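You operate a simulated robot arm through the tools that you are given. There is no shell and no other tool.

The job below is to be done with a simulated robot arm. You get a single attempt, and the scene is never put back.

JOB
Move the circuit board's plug to the fixed 5 V socket.
Fine: output off while the plug moves, then on; wait for the green lamp and leave it running.

Only the result counts: the job must be done as asked and must still hold three seconds after the hand-in. Knocking over, shifting, dropping, spilling or breaking anything else fails it.

ROBOT AND FRAMES
A 6-joint arm with a two-finger parallel gripper, fixed in place. Base frame: the origin is at the foot of the arm, x ahead of it, y to its left, z up. Units: mm, rad, N and s.
With the tool pointing down near the work surface it reaches from about 440 to 860 mm from the base axis. Its first joint turns from -2.007 to 2.007 rad. Payload 4.2 kg.
The tool frame sits at the grasp point between the pads (the TCP): z along the fingers, y along the line on which they close. The tips reach 23 mm beyond it. Largest opening 94 mm; finger width 38, thickness 10; the body of the gripper, 54 by 96 mm, starts 39 mm behind the TCP.
Orientation is that of the tool frame in the base frame, as a unit quaternion [w, x, y, z]. With the fingers straight down and closing along the base's y, the tool's x points along the base's -x, its y along +y and its z along -z.

CONTROLS
- The arm moves only by the tool send_rows. Its arguments are lists of equal length, an entry for each row: "dr": the turn, a rotation vector about the tool's x, y, z in degrees, a list of three; "linear": the shift along the tool's x, y, z in mm, a list of three; "grip": the closure, from 0 (fully open) to 1 (shut). In form: {"dr": [[ax, ay, az], ...], "linear": [[dx, dy, dz], ...], "grip": [grip, ...]}. A call has 1 to 20 rows; each row shifts and turns the commanded pose from where the row before left it, along the tool's axes as they then stand. Rows are played at 5 a second. More than 50 mm and 0.15 rad between two rows, or a gripper value outside its range, and nothing of the call is played. Where a pose cannot be reached the arm comes as near as it can. A force on the tool above 40 N (or 10 N above the force at the start of the call, whichever is more), or a blocked arm, ends the call early, and 0.2 s more pass. Each finger travels about 108 mm/s and halts on what it meets, pressing with about 38 N; the grip force reading is that of the motor and also rises with nothing between the fingers. The clock runs only during rows and for 0.2 s after the last one: add rows that do not move to give the fingers time. It gives the time, the measured TCP pose, the force on the tool (base axes), the opening and the grip force at its end, in the units of the frame above (readings bear some noise), with the torque about the TCP (base axes, N m) and any sound that the robot's microphone picked up.
- Cameras (640 x 400 px; columns grow to the right, rows downward): "scene" is fixed at [50.7, 498.7, 1464.9]; the picture's right is [-0.53, -0.85, 0.00], its down [-0.64, 0.40, -0.65] and it looks along [0.55, -0.35, -0.76] (base axes); focal length 325 px, centre (320, 200). "wrist" rides on the gripper at [86, 16, -74] in the tool frame; the picture's right is [-0.18, 0.98, 0.00], its down [-0.58, -0.11, -0.81] and it looks along [-0.79, -0.15, 0.59] (tool axes); focal length 243 px, centre (320, 200). There is no depth. A picture from a camera that has moved, and an enlarged one, comes with that camera's place and axes in the base frame and with its lens.
- camera(camera): a new picture of that camera. The clock stands still meanwhile.
- raise_lower(by): slides the trunk up (or, below 0, down) by that many mm; the arm rides with it, the base frame stays. It gives what a move gives, with no picture.
- zoom(camera, box): a new picture of the part [left, top, right, bottom] of that camera's present view, enlarged. The clock stands still meanwhile.
- close_job(): hands the job in; it is judged then, once.

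Places have to be worked out from the pictures, the camera data and where the tool is seen. Open the gripper and draw the arm clear of the work before you hand the job in, unless the task says otherwise.

The tools are called after "Emit:" as name(argument=value, ...) on one line, values as JSON. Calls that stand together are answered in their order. send_rows: Moves the arm, as the interface text tells. Its arguments: {"type":"object","properties":{"dr":{"type":"array"},"linear":{"type":"array"},"grip":{"type":"array"}},"required":["dr","linear","grip"]} The other tools are called the same way: raise_lower (by) slides the trunk up or down; camera (camera) takes a picture; zoom (camera, box) takes an enlarged picture of a part of a camera's view; close_job () hands the job in.

At the start:

```text
t: 0.0
ee_pos: [596.1, 95.4, 1008.6]
tool_rot: [0.0, -0.001, 1.0, 0.0]
contact_force: [-0.1, 0.0, 0.0]
ft_torque: [-0.02, -0.01, -0.01]
grip_width: 93.9
grasp_force: 0.0
trunk travel left (down, up): [-700.0, 290.0]
```

scene: 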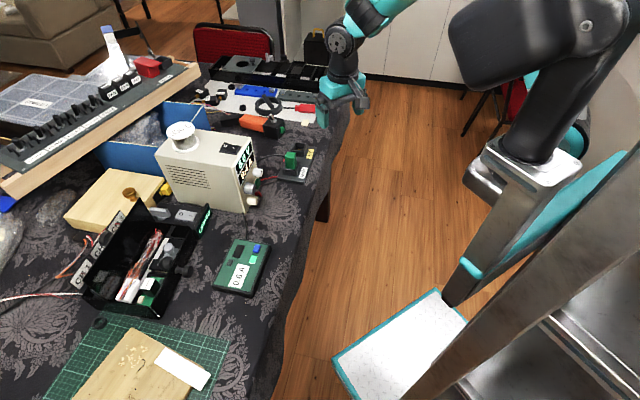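
wrist: 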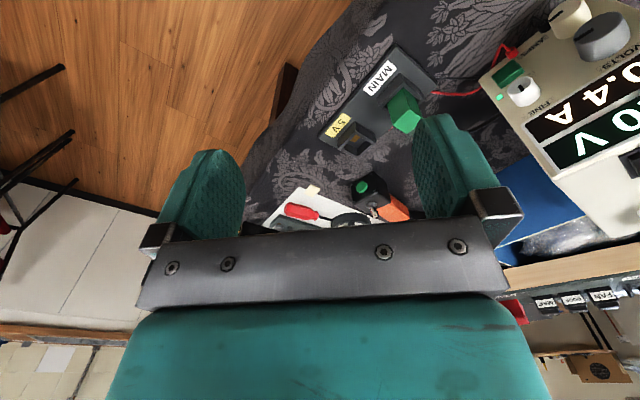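

I'll start by looking closely at the bench area around the power supply, the sockets and the circuit board.

Emit:
zoom(camera="scene", box=[150, 100, 350, 225])

Emit:
zoom(camera="scene", box=[180, 200, 320, 310])

Emit:
zoom(camera="wrist", box=[280, 0, 640, 225])

Emit:
zoom(camera="scene", box=[40, 160, 240, 330])

```text
3.20 times, centred on (250, 162) of scene
camera zoom: at [50.7, 498.7, 1464.9], right [-0.53, -0.85, 0.0], down [-0.64, 0.4, -0.65], along [0.55, -0.35, -0.76], focal length 1040 px, centre (544, 320)
```

zoom: 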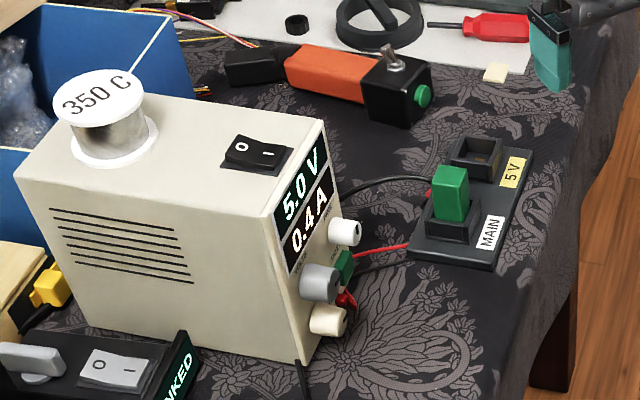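

```text
3.64 times, centred on (250, 255) of scene
camera zoom: at [50.7, 498.7, 1464.9], right [-0.53, -0.85, 0.0], down [-0.64, 0.4, -0.65], along [0.55, -0.35, -0.76], focal length 1182 px, centre (574, 0)
```

zoom: 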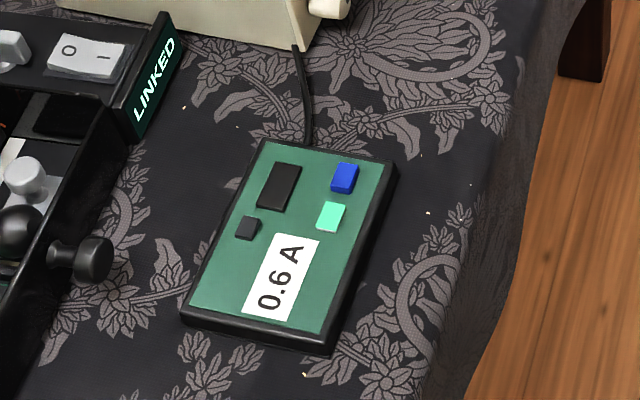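

```text
1.78 times, centred on (460, 112) of wrist
camera zoom: at [508.1, 111.6, 1084.9], right [0.18, 0.98, 0.0], down [0.58, -0.11, 0.81], along [0.79, -0.15, -0.59], focal length 431 px, centre (71, 356)
```

zoom: 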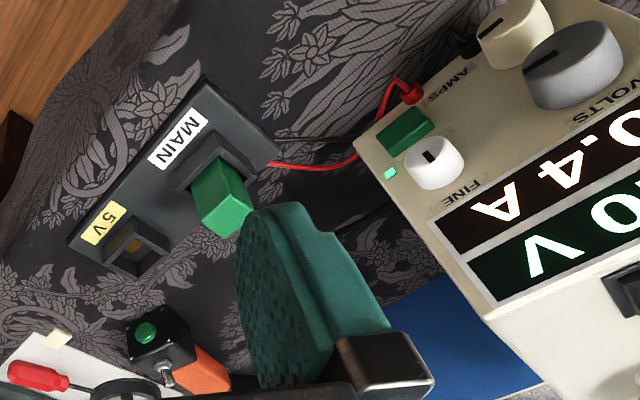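

```text
2.35 times, centred on (140, 245) of scene
camera zoom: at [50.7, 498.7, 1464.9], right [-0.53, -0.85, 0.0], down [-0.64, 0.4, -0.65], along [0.55, -0.35, -0.76], focal length 765 px, centre (744, 94)
```

zoom: 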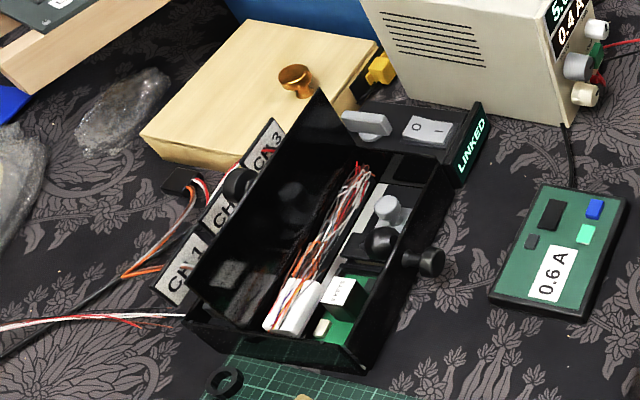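

The green plug sits in MAIN with the 5 V socket next to it. I judge its top to be near (712, 182, 815). I'll bring the wrist camera lower and turn it towards the supply front to read its controls.

Emit:
send_rows(dr=[[0, 0, 0], [0, 0, 0], [0, 0, -7.5], [0, 0, -7.5], [0, 0, -7.5], [0, 0, -7.5], [0, 0, -7.5], [0, 0, -7.5], [0, 0, -7.5], [0, 0, -7.5], [0, 0, 0]], linear=[[-10, -15, 42], [-11, -14, 41], [0, 0, 0], [0, 0, 0], [0, 0, 0], [0, 0, 0], [0, 0, 0], [0, 0, 0], [0, 0, 0], [0, 0, 0], [0, 0, 0]], grip=[0, 0, 0, 0, 0, 0, 0, 0, 0, 0, 0])

Emit:
camera(camera="wrist")

Emit:
camera(camera="scene")

```text
t: 2.4
ee_pos: [615.6, 65.1, 927.0]
tool_rot: [0.0, -0.501, 0.865, 0.0]
contact_force: [-0.3, -0.2, -0.6]
ft_torque: [0.03, -0.01, 0.01]
grip_width: 93.6
grasp_force: 0.1
trunk travel left (down, up): [-700.0, 290.0]
```

```text
taken
camera wrist: at [558.4, -0.7, 1002.1], right [-0.76, 0.65, 0.0], down [0.38, 0.45, 0.81], along [0.52, 0.61, -0.59], focal length 243 px, centre (320, 200)
```

wrist: 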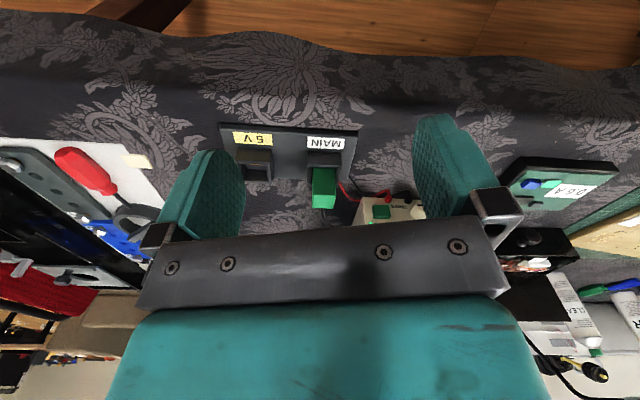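

```text
taken
```

scene: 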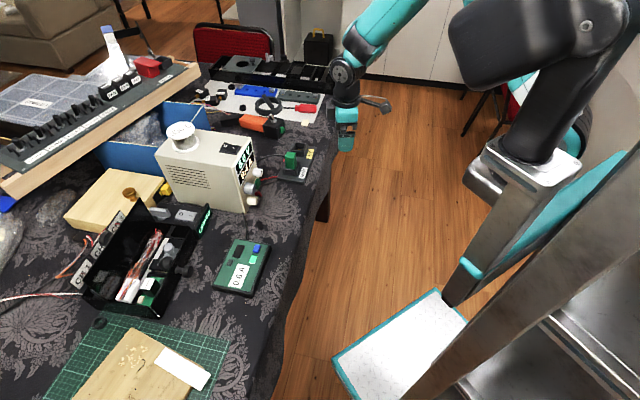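

The camera rides "upside down", so the top of its picture is the direction of the fingers. I'll tilt the tool about 30° towards the supply front, which faces roughly (-x, -y), and move closer to read its panel.

Emit:
send_rows(dr=[[0, 0, 0], [0, 0, 0], [0, 0, 0], [0, 0, 0], [0, -7.5, 0], [0, -7.5, 0], [0, -7.5, 0], [0, -7.5, 0], [0, 0, 0]], linear=[[-27.7, 24.6, -0.5], [-27.7, 24.6, -0.5], [-27.7, 24.6, -0.5], [-27.7, 24.6, -0.5], [0, 0, 0], [0, 0, 0], [0, 0, 0], [0, 0, 0], [0, 0, 0]], grip=[0, 0, 0, 0, 0, 0, 0, 0, 0])

Emit:
camera(camera="wrist")

Emit:
zoom(camera="wrist", box=[220, 20, 440, 220])

```text
t: 4.4
ee_pos: [586.1, 212.4, 928.1]
tool_rot: [0.225, -0.483, 0.837, 0.129]
contact_force: [-0.7, -0.4, 0.0]
ft_torque: [-0.01, -0.01, 0.0]
grip_width: 93.8
grasp_force: 0.1
trunk travel left (down, up): [-700.0, 290.0]
```

```text
taken
camera wrist: at [515.6, 123.3, 950.6], right [-0.77, 0.63, 0.09], down [0.14, 0.03, 0.99], along [0.62, 0.78, -0.11], focal length 243 px, centre (320, 200)
```

wrist: 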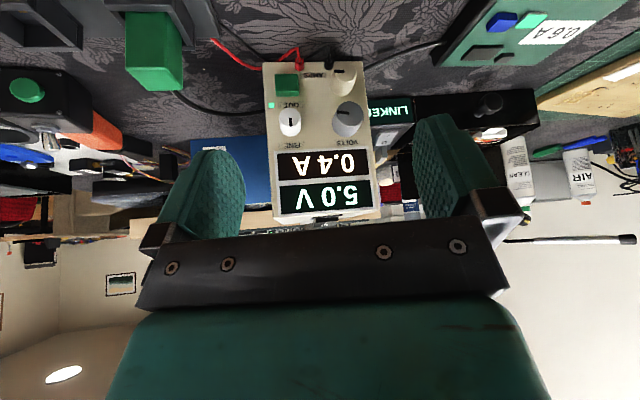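

```text
2.00 times, centred on (330, 120) of wrist
camera zoom: at [515.6, 123.3, 950.6], right [-0.77, 0.63, 0.09], down [0.14, 0.03, 0.99], along [0.62, 0.78, -0.11], focal length 485 px, centre (300, 360)
```

zoom: 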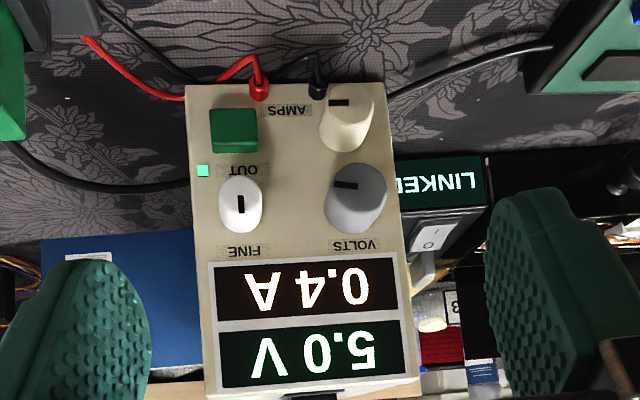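

The panel reads 5.0 V / 0.4 A. The green button is marked OUT, its LED is lit, and it sits near (684, 298, 799) on a face turned 45° towards (-x, -y). Next I'll look at the plug, the sockets, the board's lamp and the LINKED box.

Emit:
zoom(camera="wrist", box=[0, 0, 260, 160])

Emit:
zoom(camera="wrist", box=[380, 0, 640, 160])

Emit:
zoom(camera="scene", box=[265, 135, 325, 190])

Emit:
zoom(camera="scene", box=[215, 230, 280, 295])

Emit:
zoom(camera="scene", box=[140, 185, 220, 245])

```text
2.46 times, centred on (130, 80) of wrist
camera zoom: at [515.6, 123.3, 950.6], right [-0.77, 0.63, 0.09], down [0.14, 0.03, 0.99], along [0.62, 0.78, -0.11], focal length 597 px, centre (788, 495)
```

zoom: 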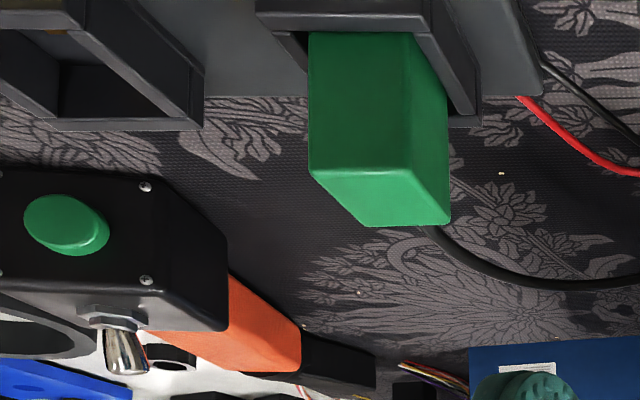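

```text
2.46 times, centred on (510, 80) of wrist
camera zoom: at [515.6, 123.3, 950.6], right [-0.77, 0.63, 0.09], down [0.14, 0.03, 0.99], along [0.62, 0.78, -0.11], focal length 597 px, centre (-148, 495)
```

zoom: 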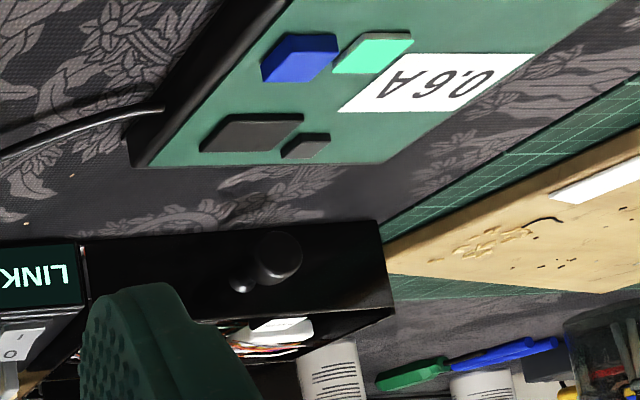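

```text
7.27 times, centred on (295, 162) of scene
camera zoom: at [50.7, 498.7, 1464.9], right [-0.53, -0.85, 0.0], down [-0.64, 0.4, -0.65], along [0.55, -0.35, -0.76], focal length 2363 px, centre (502, 473)
```

zoom: 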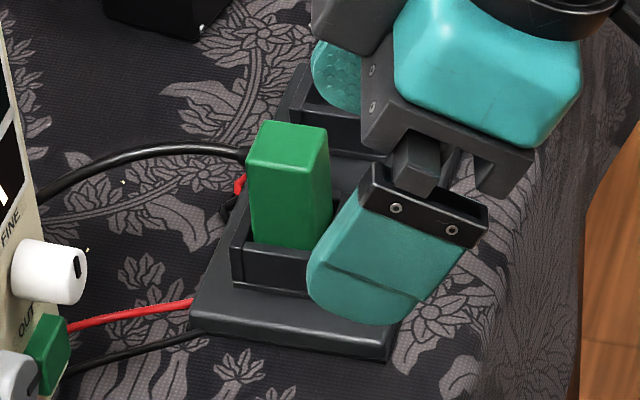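

```text
6.15 times, centred on (248, 262) of scene
camera zoom: at [50.7, 498.7, 1464.9], right [-0.53, -0.85, 0.0], down [-0.64, 0.4, -0.65], along [0.55, -0.35, -0.76], focal length 2000 px, centre (766, -185)
```

zoom: 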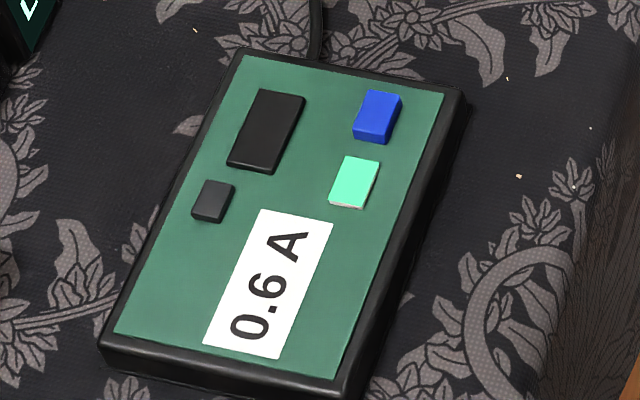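

```text
6.67 times, centred on (180, 215) of scene
camera zoom: at [50.7, 498.7, 1464.9], right [-0.53, -0.85, 0.0], down [-0.64, 0.4, -0.65], along [0.55, -0.35, -0.76], focal length 2166 px, centre (1253, 100)
```

zoom: 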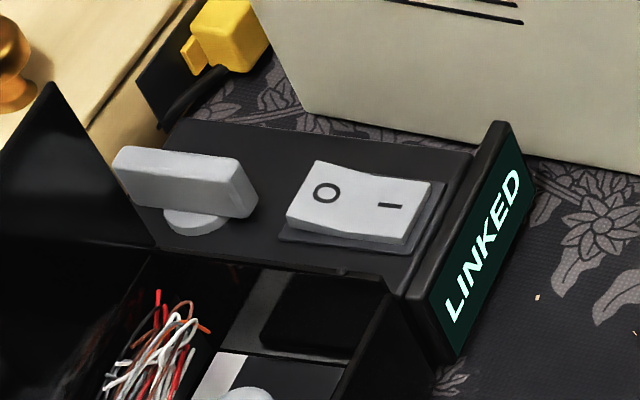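

OUT is the output button, and the board's bright patch looks like its lamp. I'll close the fingers, line the tool up with the panel normal (45° heading, 40° tilt) and stop about 30 mm short of the OUT button.

Emit:
send_rows(dr=[[3.75, 0, 6.5], [3.75, 0, 6.5], [0, -5, 0], [0, -5, 0], [0, 0, 0], [0, 0, 0], [0, 0, 0], [0, 0, 0], [0, 0, 0]], linear=[[0, 0, 0], [0, 0, 0], [0, 0, 0], [0, 0, 0], [5.65, -2.65, 35.1], [5.65, -2.65, 35.1], [5.65, -2.65, 35.1], [5.65, -2.65, 35.0], [0, 0, 0]], grip=[0.3, 0.6, 1, 1, 1, 1, 1, 1, 1])

Emit:
camera(camera="wrist")

Emit:
camera(camera="scene")

```text
t: 6.4
ee_pos: [646.7, 259.8, 802.0]
tool_rot: [0.316, -0.359, 0.868, 0.131]
contact_force: [-0.5, 0.1, -0.4]
ft_torque: [0.02, -0.01, 0.0]
grip_width: 0.3
grasp_force: 37.9
trunk travel left (down, up): [-700.0, 290.0]
```

```text
taken
camera wrist: at [553.1, 190.5, 805.9], right [-0.6, 0.79, 0.12], down [0.03, -0.13, 0.99], along [0.8, 0.59, 0.06], focal length 243 px, centre (320, 200)
```

wrist: 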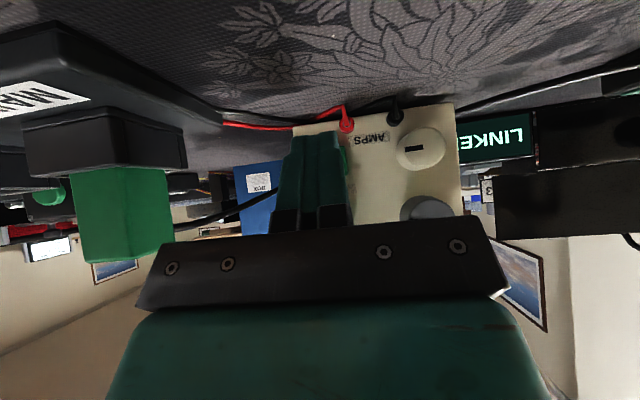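

```text
taken
```

scene: 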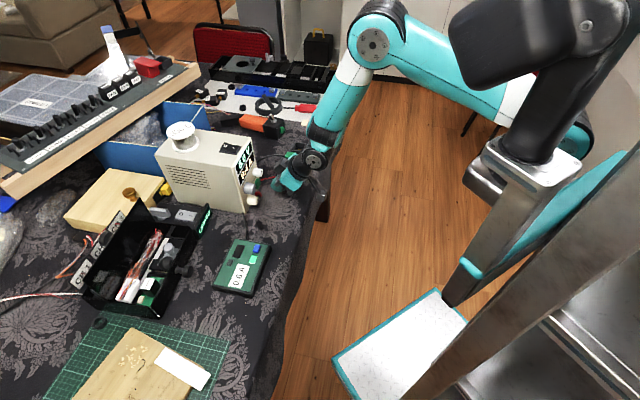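

The orientation is as planned and the TCP is at (647, 260, 802). I'll zoom in on the gap between the fingertip and the OUT button.

Emit:
zoom(camera="scene", box=[225, 145, 325, 215])

Emit:
zoom(camera="wrist", box=[220, 80, 480, 240])

```text
5.71 times, centred on (275, 180) of scene
camera zoom: at [50.7, 498.7, 1464.9], right [-0.53, -0.85, 0.0], down [-0.64, 0.4, -0.65], along [0.55, -0.35, -0.76], focal length 1857 px, centre (577, 314)
```

zoom: 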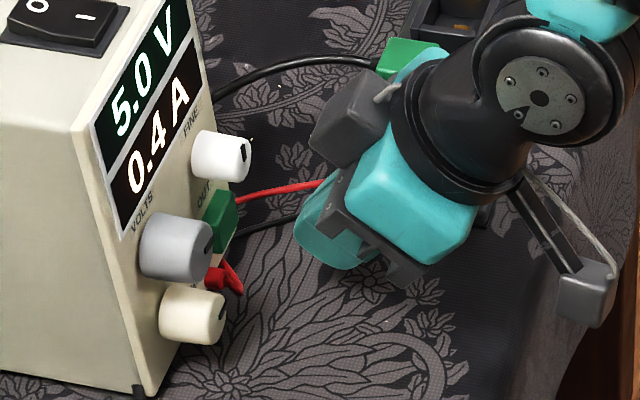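

```text
2.46 times, centred on (350, 160) of wrist
camera zoom: at [553.1, 190.5, 805.9], right [-0.6, 0.79, 0.12], down [0.03, -0.13, 0.99], along [0.8, 0.59, 0.06], focal length 597 px, centre (246, 298)
```

zoom: 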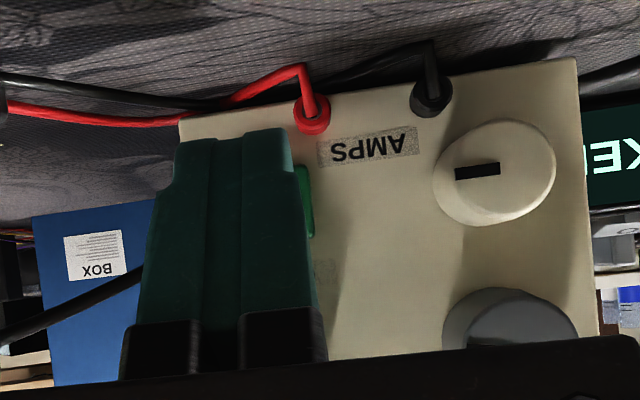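

The button face centre looks to be near (687, 300, 793), with the fingertip edge about 28–30 mm short of it. I'll advance 20 mm along the panel normal and check again.

Emit:
send_rows(dr=[[0, 0, 0], [0, 0, 0], [0, 0, 0]], linear=[[-7.65, 0, 6.43], [-7.65, 0, 6.43], [0, 0, 0]], grip=[1, 1, 1])

Emit:
zoom(camera="scene", box=[225, 145, 325, 215])

Emit:
zoom(camera="wrist", box=[220, 80, 480, 240])

```text
t: 7.2
ee_pos: [659.3, 272.3, 804.5]
tool_rot: [0.316, -0.359, 0.868, 0.131]
contact_force: [-0.4, -0.4, 0.2]
ft_torque: [-0.04, 0.01, 0.0]
grip_width: 0.0
grasp_force: 38.3
trunk travel left (down, up): [-700.0, 290.0]
```

```text
5.71 times, centred on (275, 180) of scene
camera zoom: at [50.7, 498.7, 1464.9], right [-0.53, -0.85, 0.0], down [-0.64, 0.4, -0.65], along [0.55, -0.35, -0.76], focal length 1857 px, centre (577, 314)
```

zoom: 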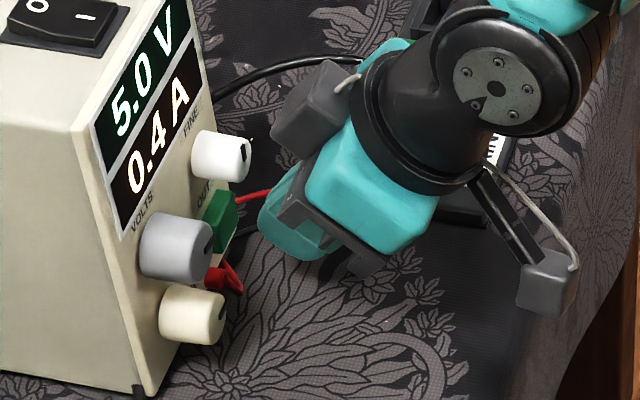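

```text
2.46 times, centred on (350, 160) of wrist
camera zoom: at [567.0, 203.3, 807.1], right [-0.6, 0.79, 0.12], down [0.03, -0.13, 0.99], along [0.8, 0.59, 0.06], focal length 597 px, centre (246, 298)
```

zoom: 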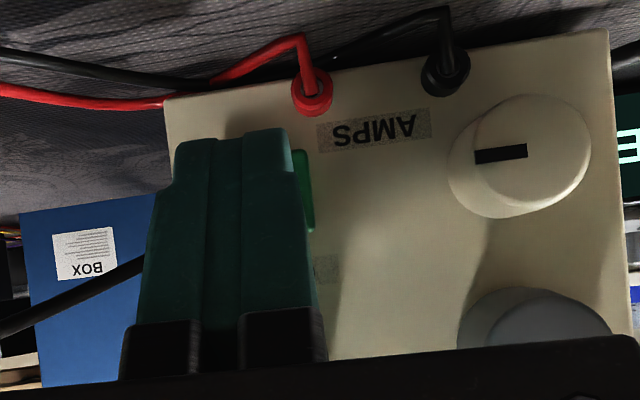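

The gap is now about 11 mm and the height lines up with the button's middle. I'll advance in small steps, watching force and sound.

Emit:
send_rows(dr=[[0, 0, 0], [0, 0, 0], [0, 0, 0], [0, 0, 0]], linear=[[-3.06, 0, 2.57], [-3.06, 0, 2.57], [-1.53, 0, 1.29], [0, 0, 0]], grip=[1, 1, 1, 1])

Emit:
zoom(camera="scene", box=[225, 145, 325, 215])

```text
t: 8.2
ee_pos: [665.9, 276.8, 803.6]
tool_rot: [0.315, -0.36, 0.869, 0.13]
contact_force: [-0.7, -0.2, 0.1]
ft_torque: [0.0, -0.02, 0.01]
grip_width: 0.1
grasp_force: 38.2
trunk travel left (down, up): [-700.0, 290.0]
```

```text
5.71 times, centred on (275, 180) of scene
camera zoom: at [50.7, 498.7, 1464.9], right [-0.53, -0.85, 0.0], down [-0.64, 0.4, -0.65], along [0.55, -0.35, -0.76], focal length 1857 px, centre (577, 314)
```

zoom: 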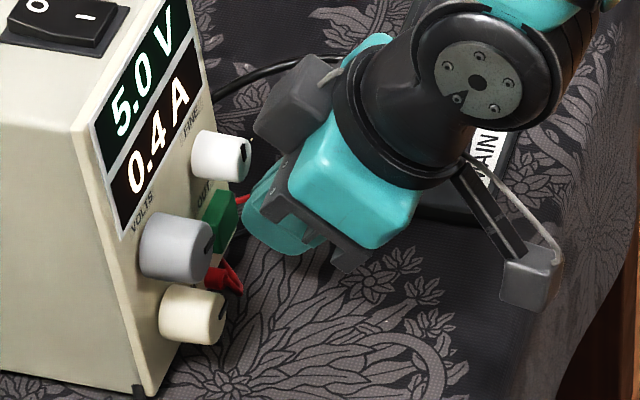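

About 3–4 mm remain and there is no force yet. I'll continue in small steps.

Emit:
send_rows(dr=[[0, 0, 0], [0, 0, 0], [0, 0, 0], [0, 0, 0]], linear=[[-1.15, 0, 0.96], [-1.15, 0, 0.96], [-1.15, 0, 0.96], [0, 0, 0]], grip=[1, 1, 1, 1])

Emit:
zoom(camera="scene", box=[225, 145, 325, 215])

```text
t: 9.2
ee_pos: [671.2, 279.6, 805.1]
tool_rot: [0.316, -0.36, 0.868, 0.131]
contact_force: [-0.3, 0.1, -0.1]
ft_torque: [-0.03, -0.03, -0.03]
grip_width: 0.0
grasp_force: 38.2
trunk travel left (down, up): [-700.0, 290.0]
```

```text
5.71 times, centred on (275, 180) of scene
camera zoom: at [50.7, 498.7, 1464.9], right [-0.53, -0.85, 0.0], down [-0.64, 0.4, -0.65], along [0.55, -0.35, -0.76], focal length 1857 px, centre (577, 314)
```

zoom: 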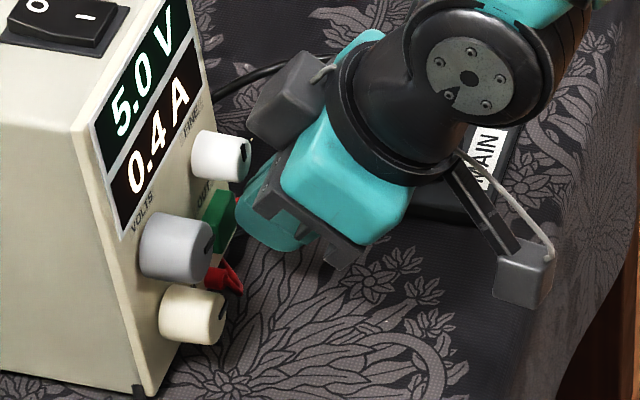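

Tip and button are now about to touch and the reading is still force-free. I'll keep going in 1.2 mm steps.

Emit:
send_rows(dr=[[0, 0, 0], [0, 0, 0], [0, 0, 0]], linear=[[-0.92, 0, 0.77], [-0.92, 0, 0.77], [0, 0, 0]], grip=[1, 1, 1])

Emit:
zoom(camera="scene", box=[225, 145, 325, 215])

```text
t: 10.0
ee_pos: [671.8, 281.4, 804.4]
tool_rot: [0.317, -0.359, 0.868, 0.131]
contact_force: [0.1, 0.5, 0.7]
ft_torque: [-0.01, 0.0, -0.02]
grip_width: 0.1
grasp_force: 38.0
trunk travel left (down, up): [-700.0, 290.0]
```

```text
5.71 times, centred on (275, 180) of scene
camera zoom: at [50.7, 498.7, 1464.9], right [-0.53, -0.85, 0.0], down [-0.64, 0.4, -0.65], along [0.55, -0.35, -0.76], focal length 1857 px, centre (577, 314)
```

zoom: 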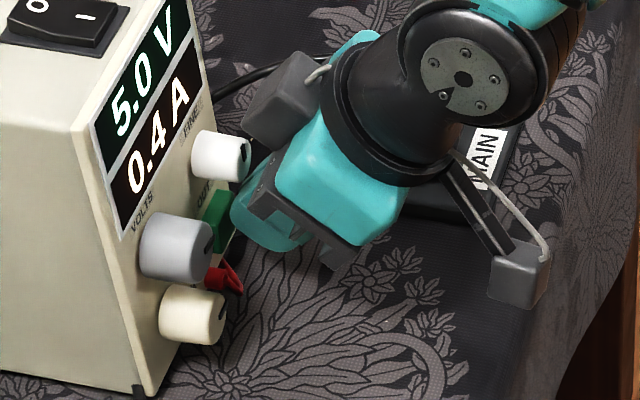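

There is still no contact force. I'll continue with small steps.

Emit:
send_rows(dr=[[0, 0, 0], [0, 0, 0], [0, 0, 0]], linear=[[-0.92, 0, 0.77], [-0.92, 0, 0.77], [0, 0, 0]], grip=[1, 1, 1])

Emit:
zoom(camera="scene", box=[225, 145, 325, 215])

Emit:
zoom(camera="wrist", box=[220, 80, 480, 240])

```text
t: 10.8
ee_pos: [673.7, 282.6, 805.6]
tool_rot: [0.315, -0.36, 0.868, 0.131]
contact_force: [-0.5, -0.5, 0.7]
ft_torque: [0.04, 0.0, 0.01]
grip_width: 0.0
grasp_force: 38.1
trunk travel left (down, up): [-700.0, 290.0]
```

```text
5.71 times, centred on (275, 180) of scene
camera zoom: at [50.7, 498.7, 1464.9], right [-0.53, -0.85, 0.0], down [-0.64, 0.4, -0.65], along [0.55, -0.35, -0.76], focal length 1857 px, centre (577, 314)
```

zoom: 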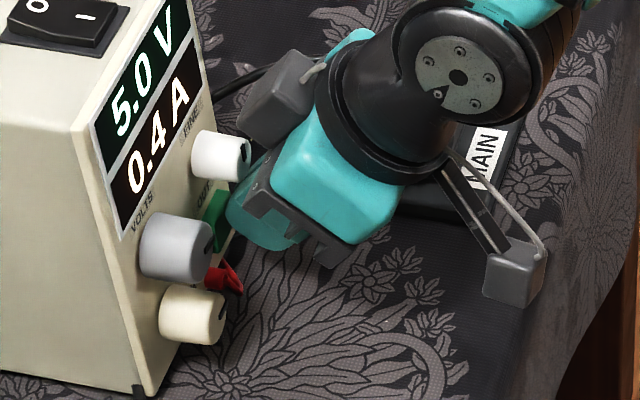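

```text
2.46 times, centred on (350, 160) of wrist
camera zoom: at [580.0, 214.2, 808.7], right [-0.6, 0.79, 0.12], down [0.03, -0.13, 0.99], along [0.8, 0.59, 0.06], focal length 597 px, centre (246, 298)
```

zoom: 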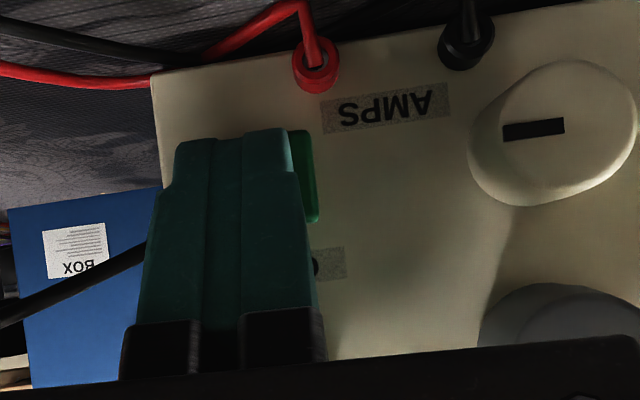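

The grey box on the gripper's upper side is getting near the FINE knob. I'll back off 25 mm, tilt the tool flatter (about 52°) so only the fingertips get near the panel, and lower the TCP a little.

Emit:
send_rows(dr=[[0, 0, 0], [0, 0, 0], [0, -6, 0], [0, -6, 0], [0, 0, 0], [0, 0, 0]], linear=[[9.6, 0, -8.0], [9.6, 0, -8.0], [0, 0, 0], [0, 0, 0], [5.5, 0, 4.3], [0, 0, 0]], grip=[1, 1, 1, 1, 1, 1])

Emit:
zoom(camera="scene", box=[225, 145, 325, 215])

Emit:
camera(camera="wrist")

```text
t: 12.2
ee_pos: [656.7, 266.6, 798.0]
tool_rot: [0.405, -0.344, 0.83, 0.168]
contact_force: [0.1, -0.1, 0.3]
ft_torque: [-0.01, 0.04, 0.02]
grip_width: 0.1
grasp_force: 37.8
trunk travel left (down, up): [-700.0, 290.0]
```

```text
5.71 times, centred on (275, 180) of scene
camera zoom: at [50.7, 498.7, 1464.9], right [-0.53, -0.85, 0.0], down [-0.64, 0.4, -0.65], along [0.55, -0.35, -0.76], focal length 1857 px, centre (577, 314)
```

zoom: 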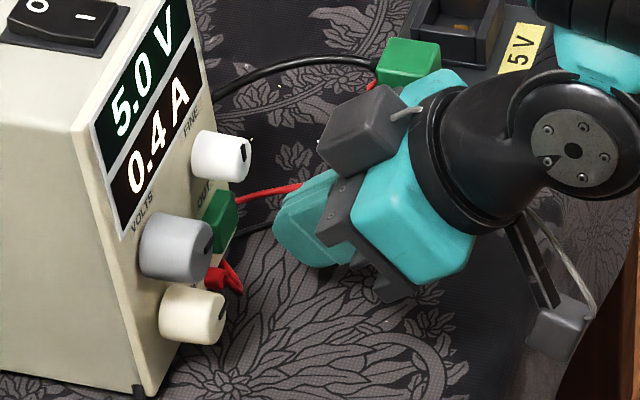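

```text
taken
camera wrist: at [564.0, 198.9, 777.5], right [-0.61, 0.78, 0.15], down [-0.12, -0.27, 0.95], along [0.78, 0.57, 0.26], focal length 243 px, centre (320, 200)
```

wrist: 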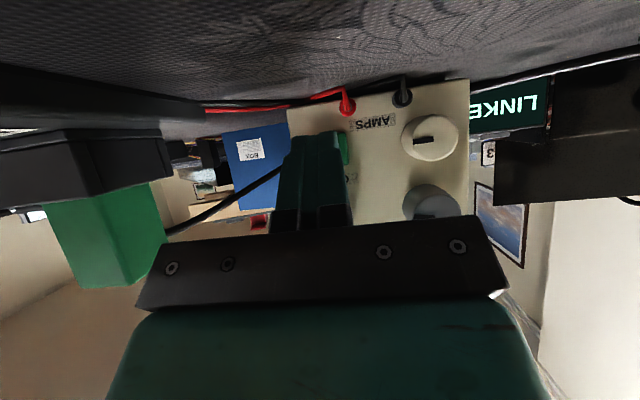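

The gripper body now clears the FINE knob well and the fingertips lead. I'll advance 14 mm, then creep in.

Emit:
send_rows(dr=[[0, 0, 0], [0, 0, 0], [0, 0, 0], [0, 0, 0]], linear=[[-4.31, 0, 5.52], [-4.31, 0, 5.52], [-0.92, 0, 1.18], [0, 0, 0]], grip=[1, 1, 1, 1])

Emit:
zoom(camera="scene", box=[225, 145, 325, 215])

```text
t: 13.2
ee_pos: [665.7, 276.7, 798.8]
tool_rot: [0.406, -0.344, 0.83, 0.168]
contact_force: [0.5, 1.1, -0.5]
ft_torque: [-0.01, 0.0, 0.03]
grip_width: 0.0
grasp_force: 38.1
trunk travel left (down, up): [-700.0, 290.0]
```

```text
5.71 times, centred on (275, 180) of scene
camera zoom: at [50.7, 498.7, 1464.9], right [-0.53, -0.85, 0.0], down [-0.64, 0.4, -0.65], along [0.55, -0.35, -0.76], focal length 1857 px, centre (577, 314)
```

zoom: 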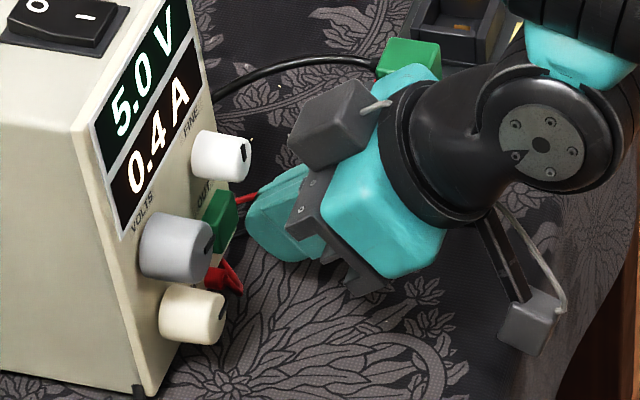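

The tip edge is about 4–5 mm from the button face and aligned with it. I'll creep forward 4.5 mm.

Emit:
send_rows(dr=[[0, 0, 0], [0, 0, 0], [0, 0, 0], [0, 0, 0]], linear=[[-0.92, 0, 1.18], [-0.92, 0, 1.18], [-0.92, 0, 1.18], [0, 0, 0]], grip=[1, 1, 1, 1])

Emit:
zoom(camera="scene", box=[225, 145, 325, 215])

```text
t: 14.2
ee_pos: [669.2, 280.1, 798.6]
tool_rot: [0.405, -0.344, 0.83, 0.167]
contact_force: [0.3, 0.2, 0.2]
ft_torque: [-0.01, -0.03, 0.03]
grip_width: 0.0
grasp_force: 37.6
trunk travel left (down, up): [-700.0, 290.0]
```

```text
5.71 times, centred on (275, 180) of scene
camera zoom: at [50.7, 498.7, 1464.9], right [-0.53, -0.85, 0.0], down [-0.64, 0.4, -0.65], along [0.55, -0.35, -0.76], focal length 1857 px, centre (577, 314)
```

zoom: 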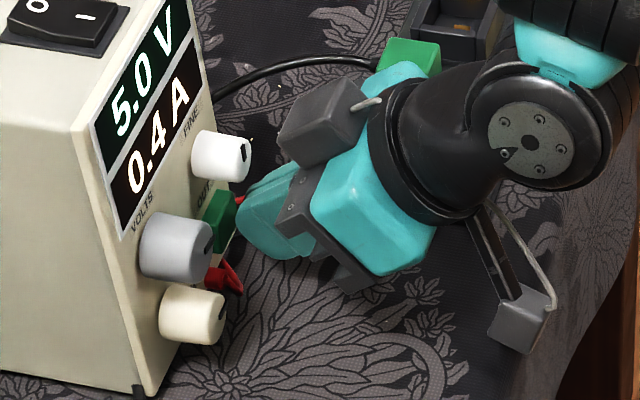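

The tip is right at the button face with no force yet. I'll make three more 1 mm steps.

Emit:
send_rows(dr=[[0, 0, 0], [0, 0, 0], [0, 0, 0], [0, 0, 0]], linear=[[-0.62, 0, 0.79], [-0.62, 0, 0.79], [-0.62, 0, 0.79], [0, 0, 0]], grip=[1, 1, 1, 1])

Emit:
zoom(camera="scene", box=[225, 145, 325, 215])

```text
t: 15.2
ee_pos: [671.2, 281.9, 797.4]
tool_rot: [0.405, -0.344, 0.831, 0.168]
contact_force: [-0.1, 0.1, 0.5]
ft_torque: [0.02, 0.0, 0.01]
grip_width: 0.0
grasp_force: 37.8
trunk travel left (down, up): [-700.0, 290.0]
```

```text
5.71 times, centred on (275, 180) of scene
camera zoom: at [50.7, 498.7, 1464.9], right [-0.53, -0.85, 0.0], down [-0.64, 0.4, -0.65], along [0.55, -0.35, -0.76], focal length 1857 px, centre (577, 314)
```

zoom: 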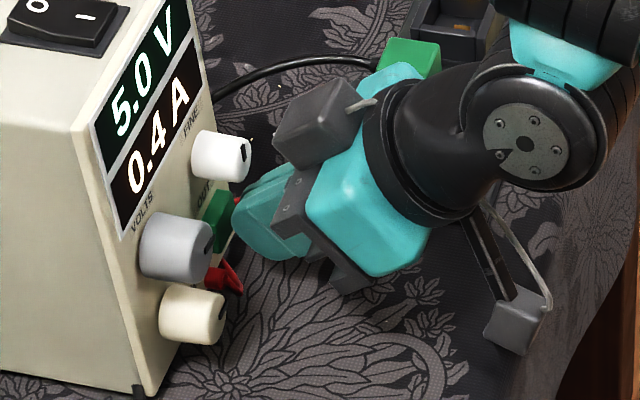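

There is still no contact. I'll go another 3 mm in 1 mm steps, with the force guard watching.

Emit:
send_rows(dr=[[0, 0, 0], [0, 0, 0], [0, 0, 0], [0, 0, 0]], linear=[[-0.62, 0, 0.79], [-0.62, 0, 0.79], [-0.62, 0, 0.79], [0, 0, 0]], grip=[1, 1, 1, 1])

Emit:
zoom(camera="scene", box=[225, 145, 325, 215])

Emit:
zoom(camera="wrist", box=[240, 60, 480, 220])

```text
t: 16.2
ee_pos: [673.8, 284.0, 798.1]
tool_rot: [0.404, -0.344, 0.831, 0.168]
contact_force: [-1.1, -2.2, -1.4]
ft_torque: [-0.03, 0.0, -0.02]
grip_width: 0.0
grasp_force: 37.4
trunk travel left (down, up): [-700.0, 290.0]
heard: click
```

```text
5.71 times, centred on (275, 180) of scene
camera zoom: at [50.7, 498.7, 1464.9], right [-0.53, -0.85, 0.0], down [-0.64, 0.4, -0.65], along [0.55, -0.35, -0.76], focal length 1857 px, centre (577, 314)
```

zoom: 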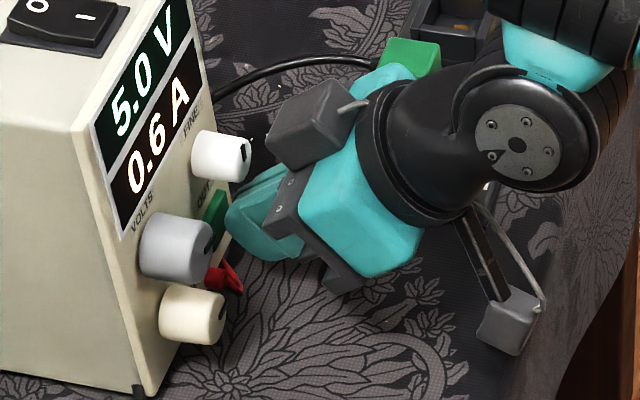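

```text
2.50 times, centred on (360, 140) of wrist
camera zoom: at [581.3, 216.9, 777.1], right [-0.61, 0.78, 0.14], down [-0.12, -0.27, 0.95], along [0.78, 0.57, 0.26], focal length 606 px, centre (220, 350)
```

zoom: 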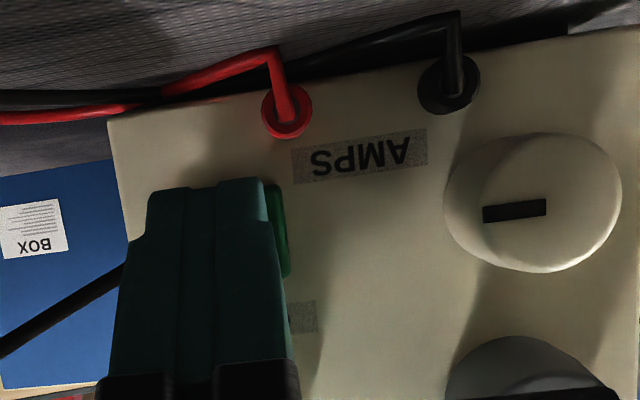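

I heard a click and the display changed to 5.0 V / 0.6 A, which I take to be the set values with the output off. I'll back straight off 35 mm and check the OUT LED and the board lamp.

Emit:
send_rows(dr=[[0, 0, 0], [0, 0, 0], [0, 0, 0], [0, 0, 0]], linear=[[3.1, 0, -3.9], [9.2, 0, -11.8], [9.2, 0, -11.8], [0, 0, 0]], grip=[1, 1, 1, 1])

Emit:
zoom(camera="scene", box=[225, 145, 325, 215])

Emit:
zoom(camera="scene", box=[215, 230, 280, 295])

Emit:
zoom(camera="wrist", box=[240, 60, 480, 220])

```text
t: 17.2
ee_pos: [649.9, 261.4, 799.0]
tool_rot: [0.404, -0.345, 0.83, 0.168]
contact_force: [0.9, 0.0, -0.9]
ft_torque: [-0.02, -0.04, 0.04]
grip_width: 0.1
grasp_force: 38.1
trunk travel left (down, up): [-700.0, 290.0]
```

```text
5.71 times, centred on (275, 180) of scene
camera zoom: at [50.7, 498.7, 1464.9], right [-0.53, -0.85, 0.0], down [-0.64, 0.4, -0.65], along [0.55, -0.35, -0.76], focal length 1857 px, centre (577, 314)
```

zoom: 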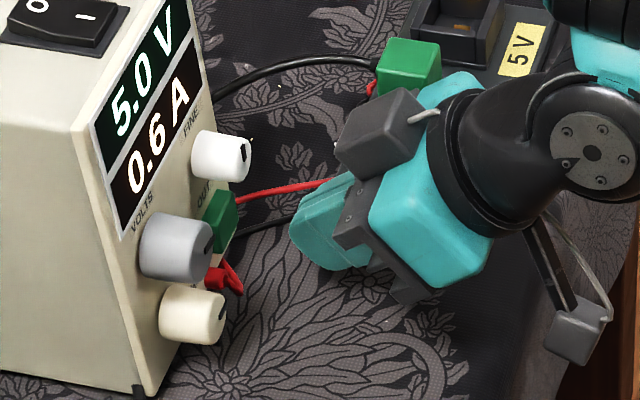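

```text
6.15 times, centred on (248, 262) of scene
camera zoom: at [50.7, 498.7, 1464.9], right [-0.53, -0.85, 0.0], down [-0.64, 0.4, -0.65], along [0.55, -0.35, -0.76], focal length 2000 px, centre (766, -185)
```

zoom: 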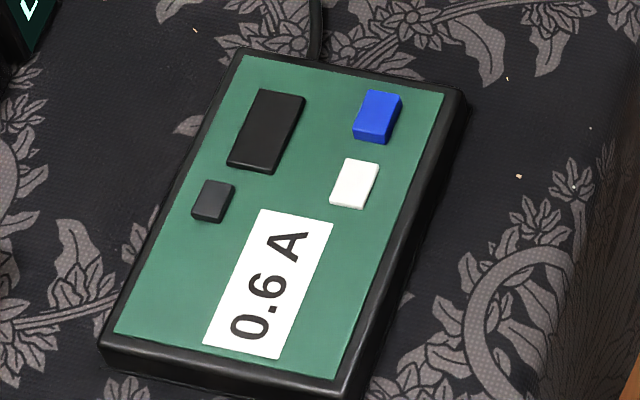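

```text
2.50 times, centred on (360, 140) of wrist
camera zoom: at [557.9, 192.9, 777.8], right [-0.61, 0.78, 0.15], down [-0.12, -0.27, 0.95], along [0.78, 0.57, 0.26], focal length 606 px, centre (220, 350)
```

zoom: 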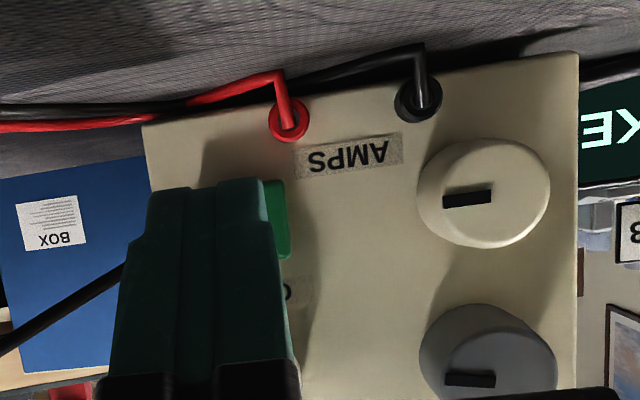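

The lamp went dark and the OUT LED is off, so the output is off. I'll raise the arm, bring the tool upright and go above the socket strip with the gripper opening, so I can measure the plug and the 5 V socket.

Emit:
send_rows(dr=[[0, 0, 0], [0, 0, 0], [0, 0, 0], [0, 7.43, 0], [0, 7.43, 0], [0, 7.43, 0], [0, 7.43, 0], [0, 7.43, 0], [0, 7.43, 0], [0, 7.42, 0], [0, 0, 0], [0, 0, 0], [0, 0, 0], [0, 0, 0], [0, 0, 0]], linear=[[-31.5, 0, -24.6], [-31.5, 0, -24.6], [-31.5, 0, -24.6], [0, 0, 0], [0, 0, 0], [0, 0, 0], [0, 0, 0], [0, 0, 0], [0, 0, 0], [0, 0, 0], [8.1, -34.65, -1.5], [8.1, -34.65, -1.5], [8.1, -34.65, -1.5], [8.1, -34.65, -1.5], [0, 0, 0]], grip=[1, 1, 1, 1, 1, 1, 1, 1, 1, 1, 0.8, 0.5, 0.2, 0, 0])

Emit:
camera(camera="wrist")

Emit:
camera(camera="scene")

```text
t: 20.4
ee_pos: [725.6, 141.5, 924.8]
tool_rot: [0.0, -0.383, 0.924, 0.0]
contact_force: [0.4, -0.4, 0.0]
ft_torque: [-0.02, -0.01, 0.01]
grip_width: 94.1
grasp_force: 0.0
trunk travel left (down, up): [-700.0, 290.0]
```

```text
taken
camera wrist: at [651.9, 92.6, 1000.6], right [-0.57, 0.82, 0.0], down [0.49, 0.33, 0.81], along [0.66, 0.46, -0.59], focal length 243 px, centre (320, 200)
```

wrist: 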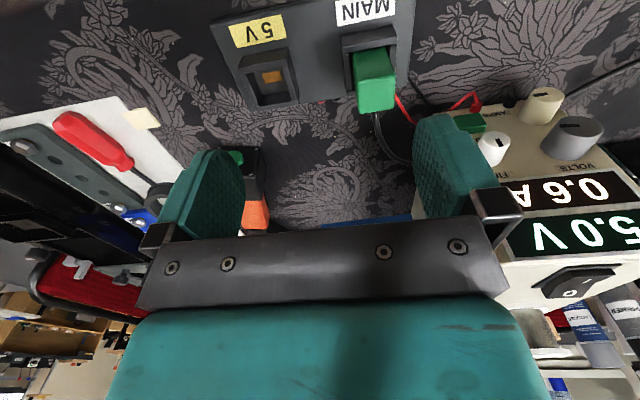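

```text
taken
```

scene: 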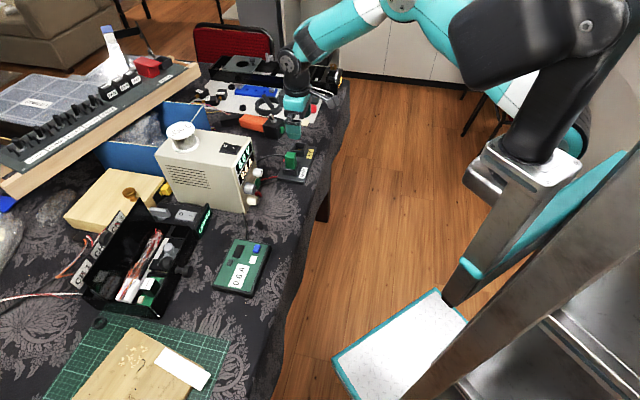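

I'll zoom in on the plug and both sockets from above.

Emit:
zoom(camera="wrist", box=[200, 0, 430, 140])

Emit:
zoom(camera="scene", box=[265, 125, 335, 190])

Emit:
zoom(camera="wrist", box=[440, 70, 540, 160])

```text
2.78 times, centred on (315, 70) of wrist
camera zoom: at [651.9, 92.6, 1000.6], right [-0.57, 0.82, 0.0], down [0.49, 0.33, 0.81], along [0.66, 0.46, -0.59], focal length 675 px, centre (334, 562)
```

zoom: 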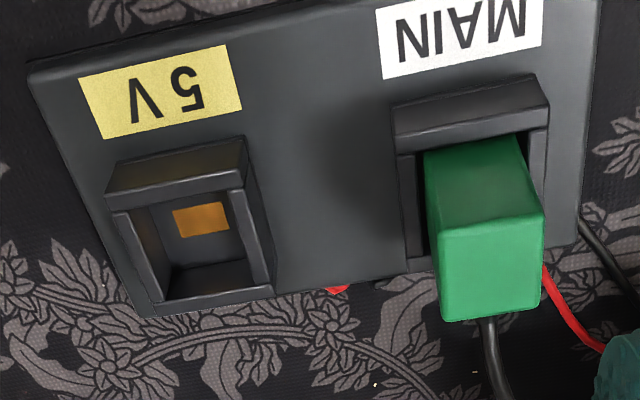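

```text
6.15 times, centred on (300, 158) of scene
camera zoom: at [50.7, 498.7, 1464.9], right [-0.53, -0.85, 0.0], down [-0.64, 0.4, -0.65], along [0.55, -0.35, -0.76], focal length 2000 px, centre (443, 462)
```

zoom: 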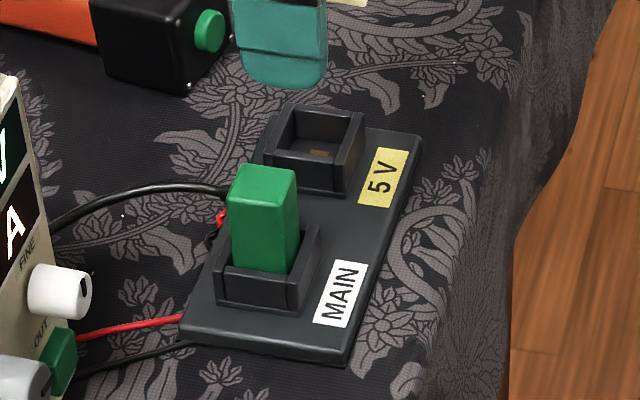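

```text
4.44 times, centred on (490, 115) of wrist
camera zoom: at [651.9, 92.6, 1000.6], right [-0.57, 0.82, 0.0], down [0.49, 0.33, 0.81], along [0.66, 0.46, -0.59], focal length 1078 px, centre (-436, 578)
```

zoom: 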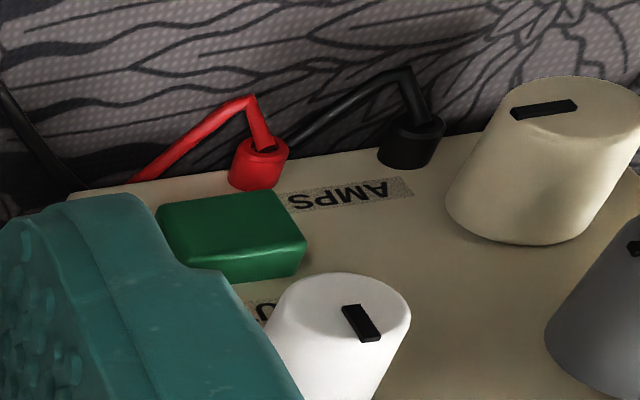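

I can see both sockets clearly. I'll zoom further on each collar to measure the spacing vector between identical features.

Emit:
zoom(camera="wrist", box=[225, 35, 315, 115])

Emit:
zoom(camera="wrist", box=[330, 15, 420, 120])

Emit:
zoom(camera="scene", box=[290, 138, 315, 162])

Emit:
zoom(camera="scene", box=[290, 148, 325, 183])

```text
5.00 times, centred on (270, 75) of wrist
camera zoom: at [651.9, 92.6, 1000.6], right [-0.57, 0.82, 0.0], down [0.49, 0.33, 0.81], along [0.66, 0.46, -0.59], focal length 1213 px, centre (570, 825)
```

zoom: 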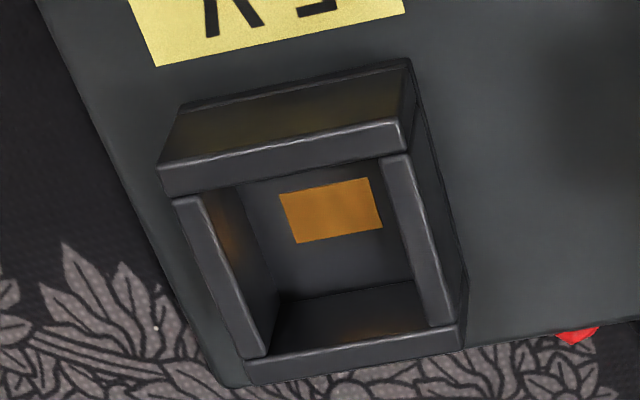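

```text
3.81 times, centred on (375, 68) of wrist
camera zoom: at [651.9, 92.6, 1000.6], right [-0.57, 0.82, 0.0], down [0.49, 0.33, 0.81], along [0.66, 0.46, -0.59], focal length 924 px, centre (110, 705)
```

zoom: 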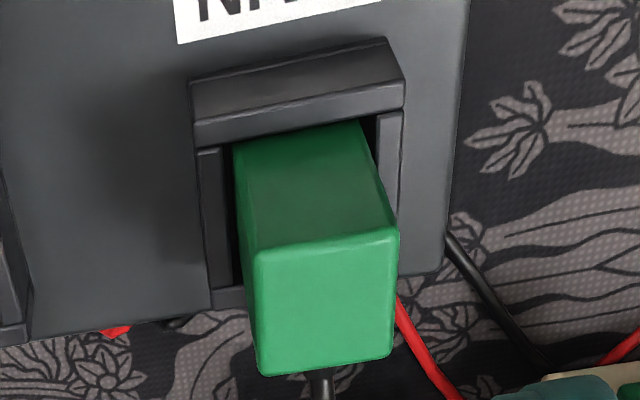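

```text
16.00 times, centred on (302, 150) of scene
camera zoom: at [50.7, 498.7, 1464.9], right [-0.53, -0.85, 0.0], down [-0.64, 0.4, -0.65], along [0.55, -0.35, -0.76], focal length 5199 px, centre (600, 1000)
```

zoom: 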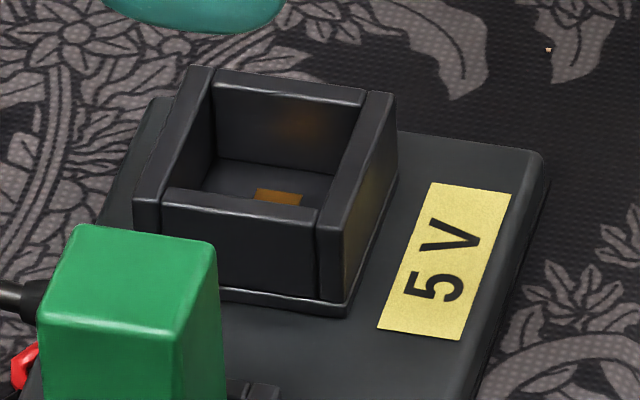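

```text
11.43 times, centred on (308, 166) of scene
camera zoom: at [50.7, 498.7, 1464.9], right [-0.53, -0.85, 0.0], down [-0.64, 0.4, -0.65], along [0.55, -0.35, -0.76], focal length 3714 px, centre (463, 594)
```

zoom: 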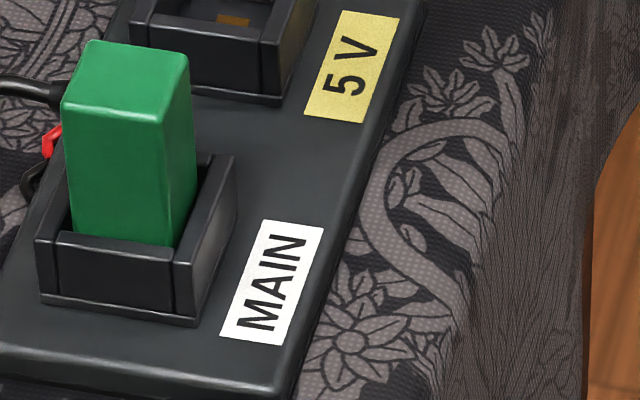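

MAIN's collar centre comes out near (712, 187) and the 5 V collar near (777, 123), with rims near z≈780. I'll move directly above the plug at the same height and check the centring in the picture. The tool axis always appears at column 320.

Emit:
send_rows(dr=[[0, 0, 0], [0, 0, 0], [0, 0, 0]], linear=[[-11.6, 20.5, 0], [-11.7, 20.5, 0], [0, 0, 0]], grip=[0, 0, 0])

Emit:
zoom(camera="wrist", box=[240, 0, 400, 120])

Emit:
zoom(camera="scene", box=[255, 90, 345, 190])

```text
t: 21.2
ee_pos: [712.5, 185.9, 923.0]
tool_rot: [0.0, -0.383, 0.924, 0.0]
contact_force: [-0.1, 0.2, -0.6]
ft_torque: [0.02, 0.02, 0.02]
grip_width: 94.0
grasp_force: 0.0
trunk travel left (down, up): [-700.0, 290.0]
```

```text
3.33 times, centred on (320, 60) of wrist
camera zoom: at [639.0, 135.8, 1000.7], right [-0.56, 0.83, 0.0], down [0.49, 0.33, 0.81], along [0.67, 0.46, -0.59], focal length 809 px, centre (320, 667)
```

zoom: 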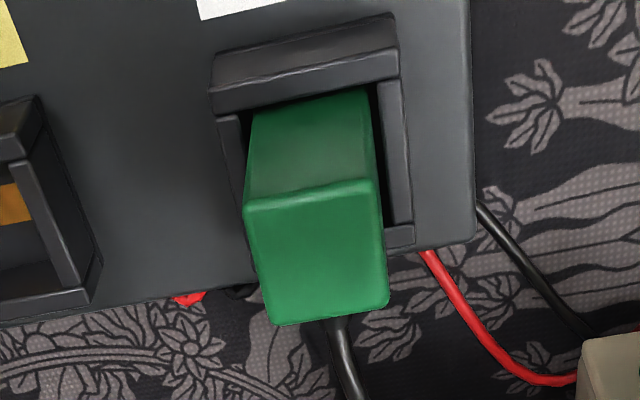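

```text
4.00 times, centred on (300, 140) of scene
camera zoom: at [50.7, 498.7, 1464.9], right [-0.53, -0.85, 0.0], down [-0.64, 0.4, -0.65], along [0.55, -0.35, -0.76], focal length 1300 px, centre (400, 440)
```

zoom: 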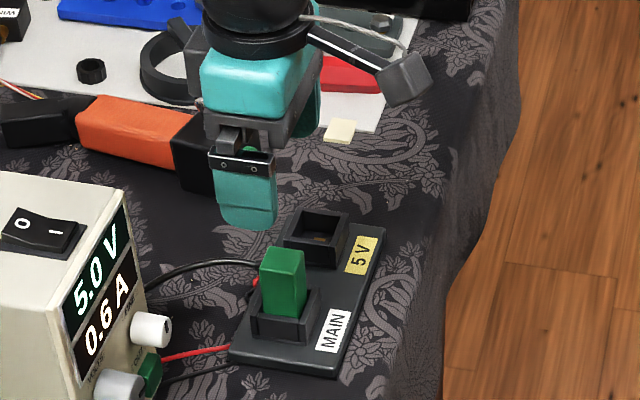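

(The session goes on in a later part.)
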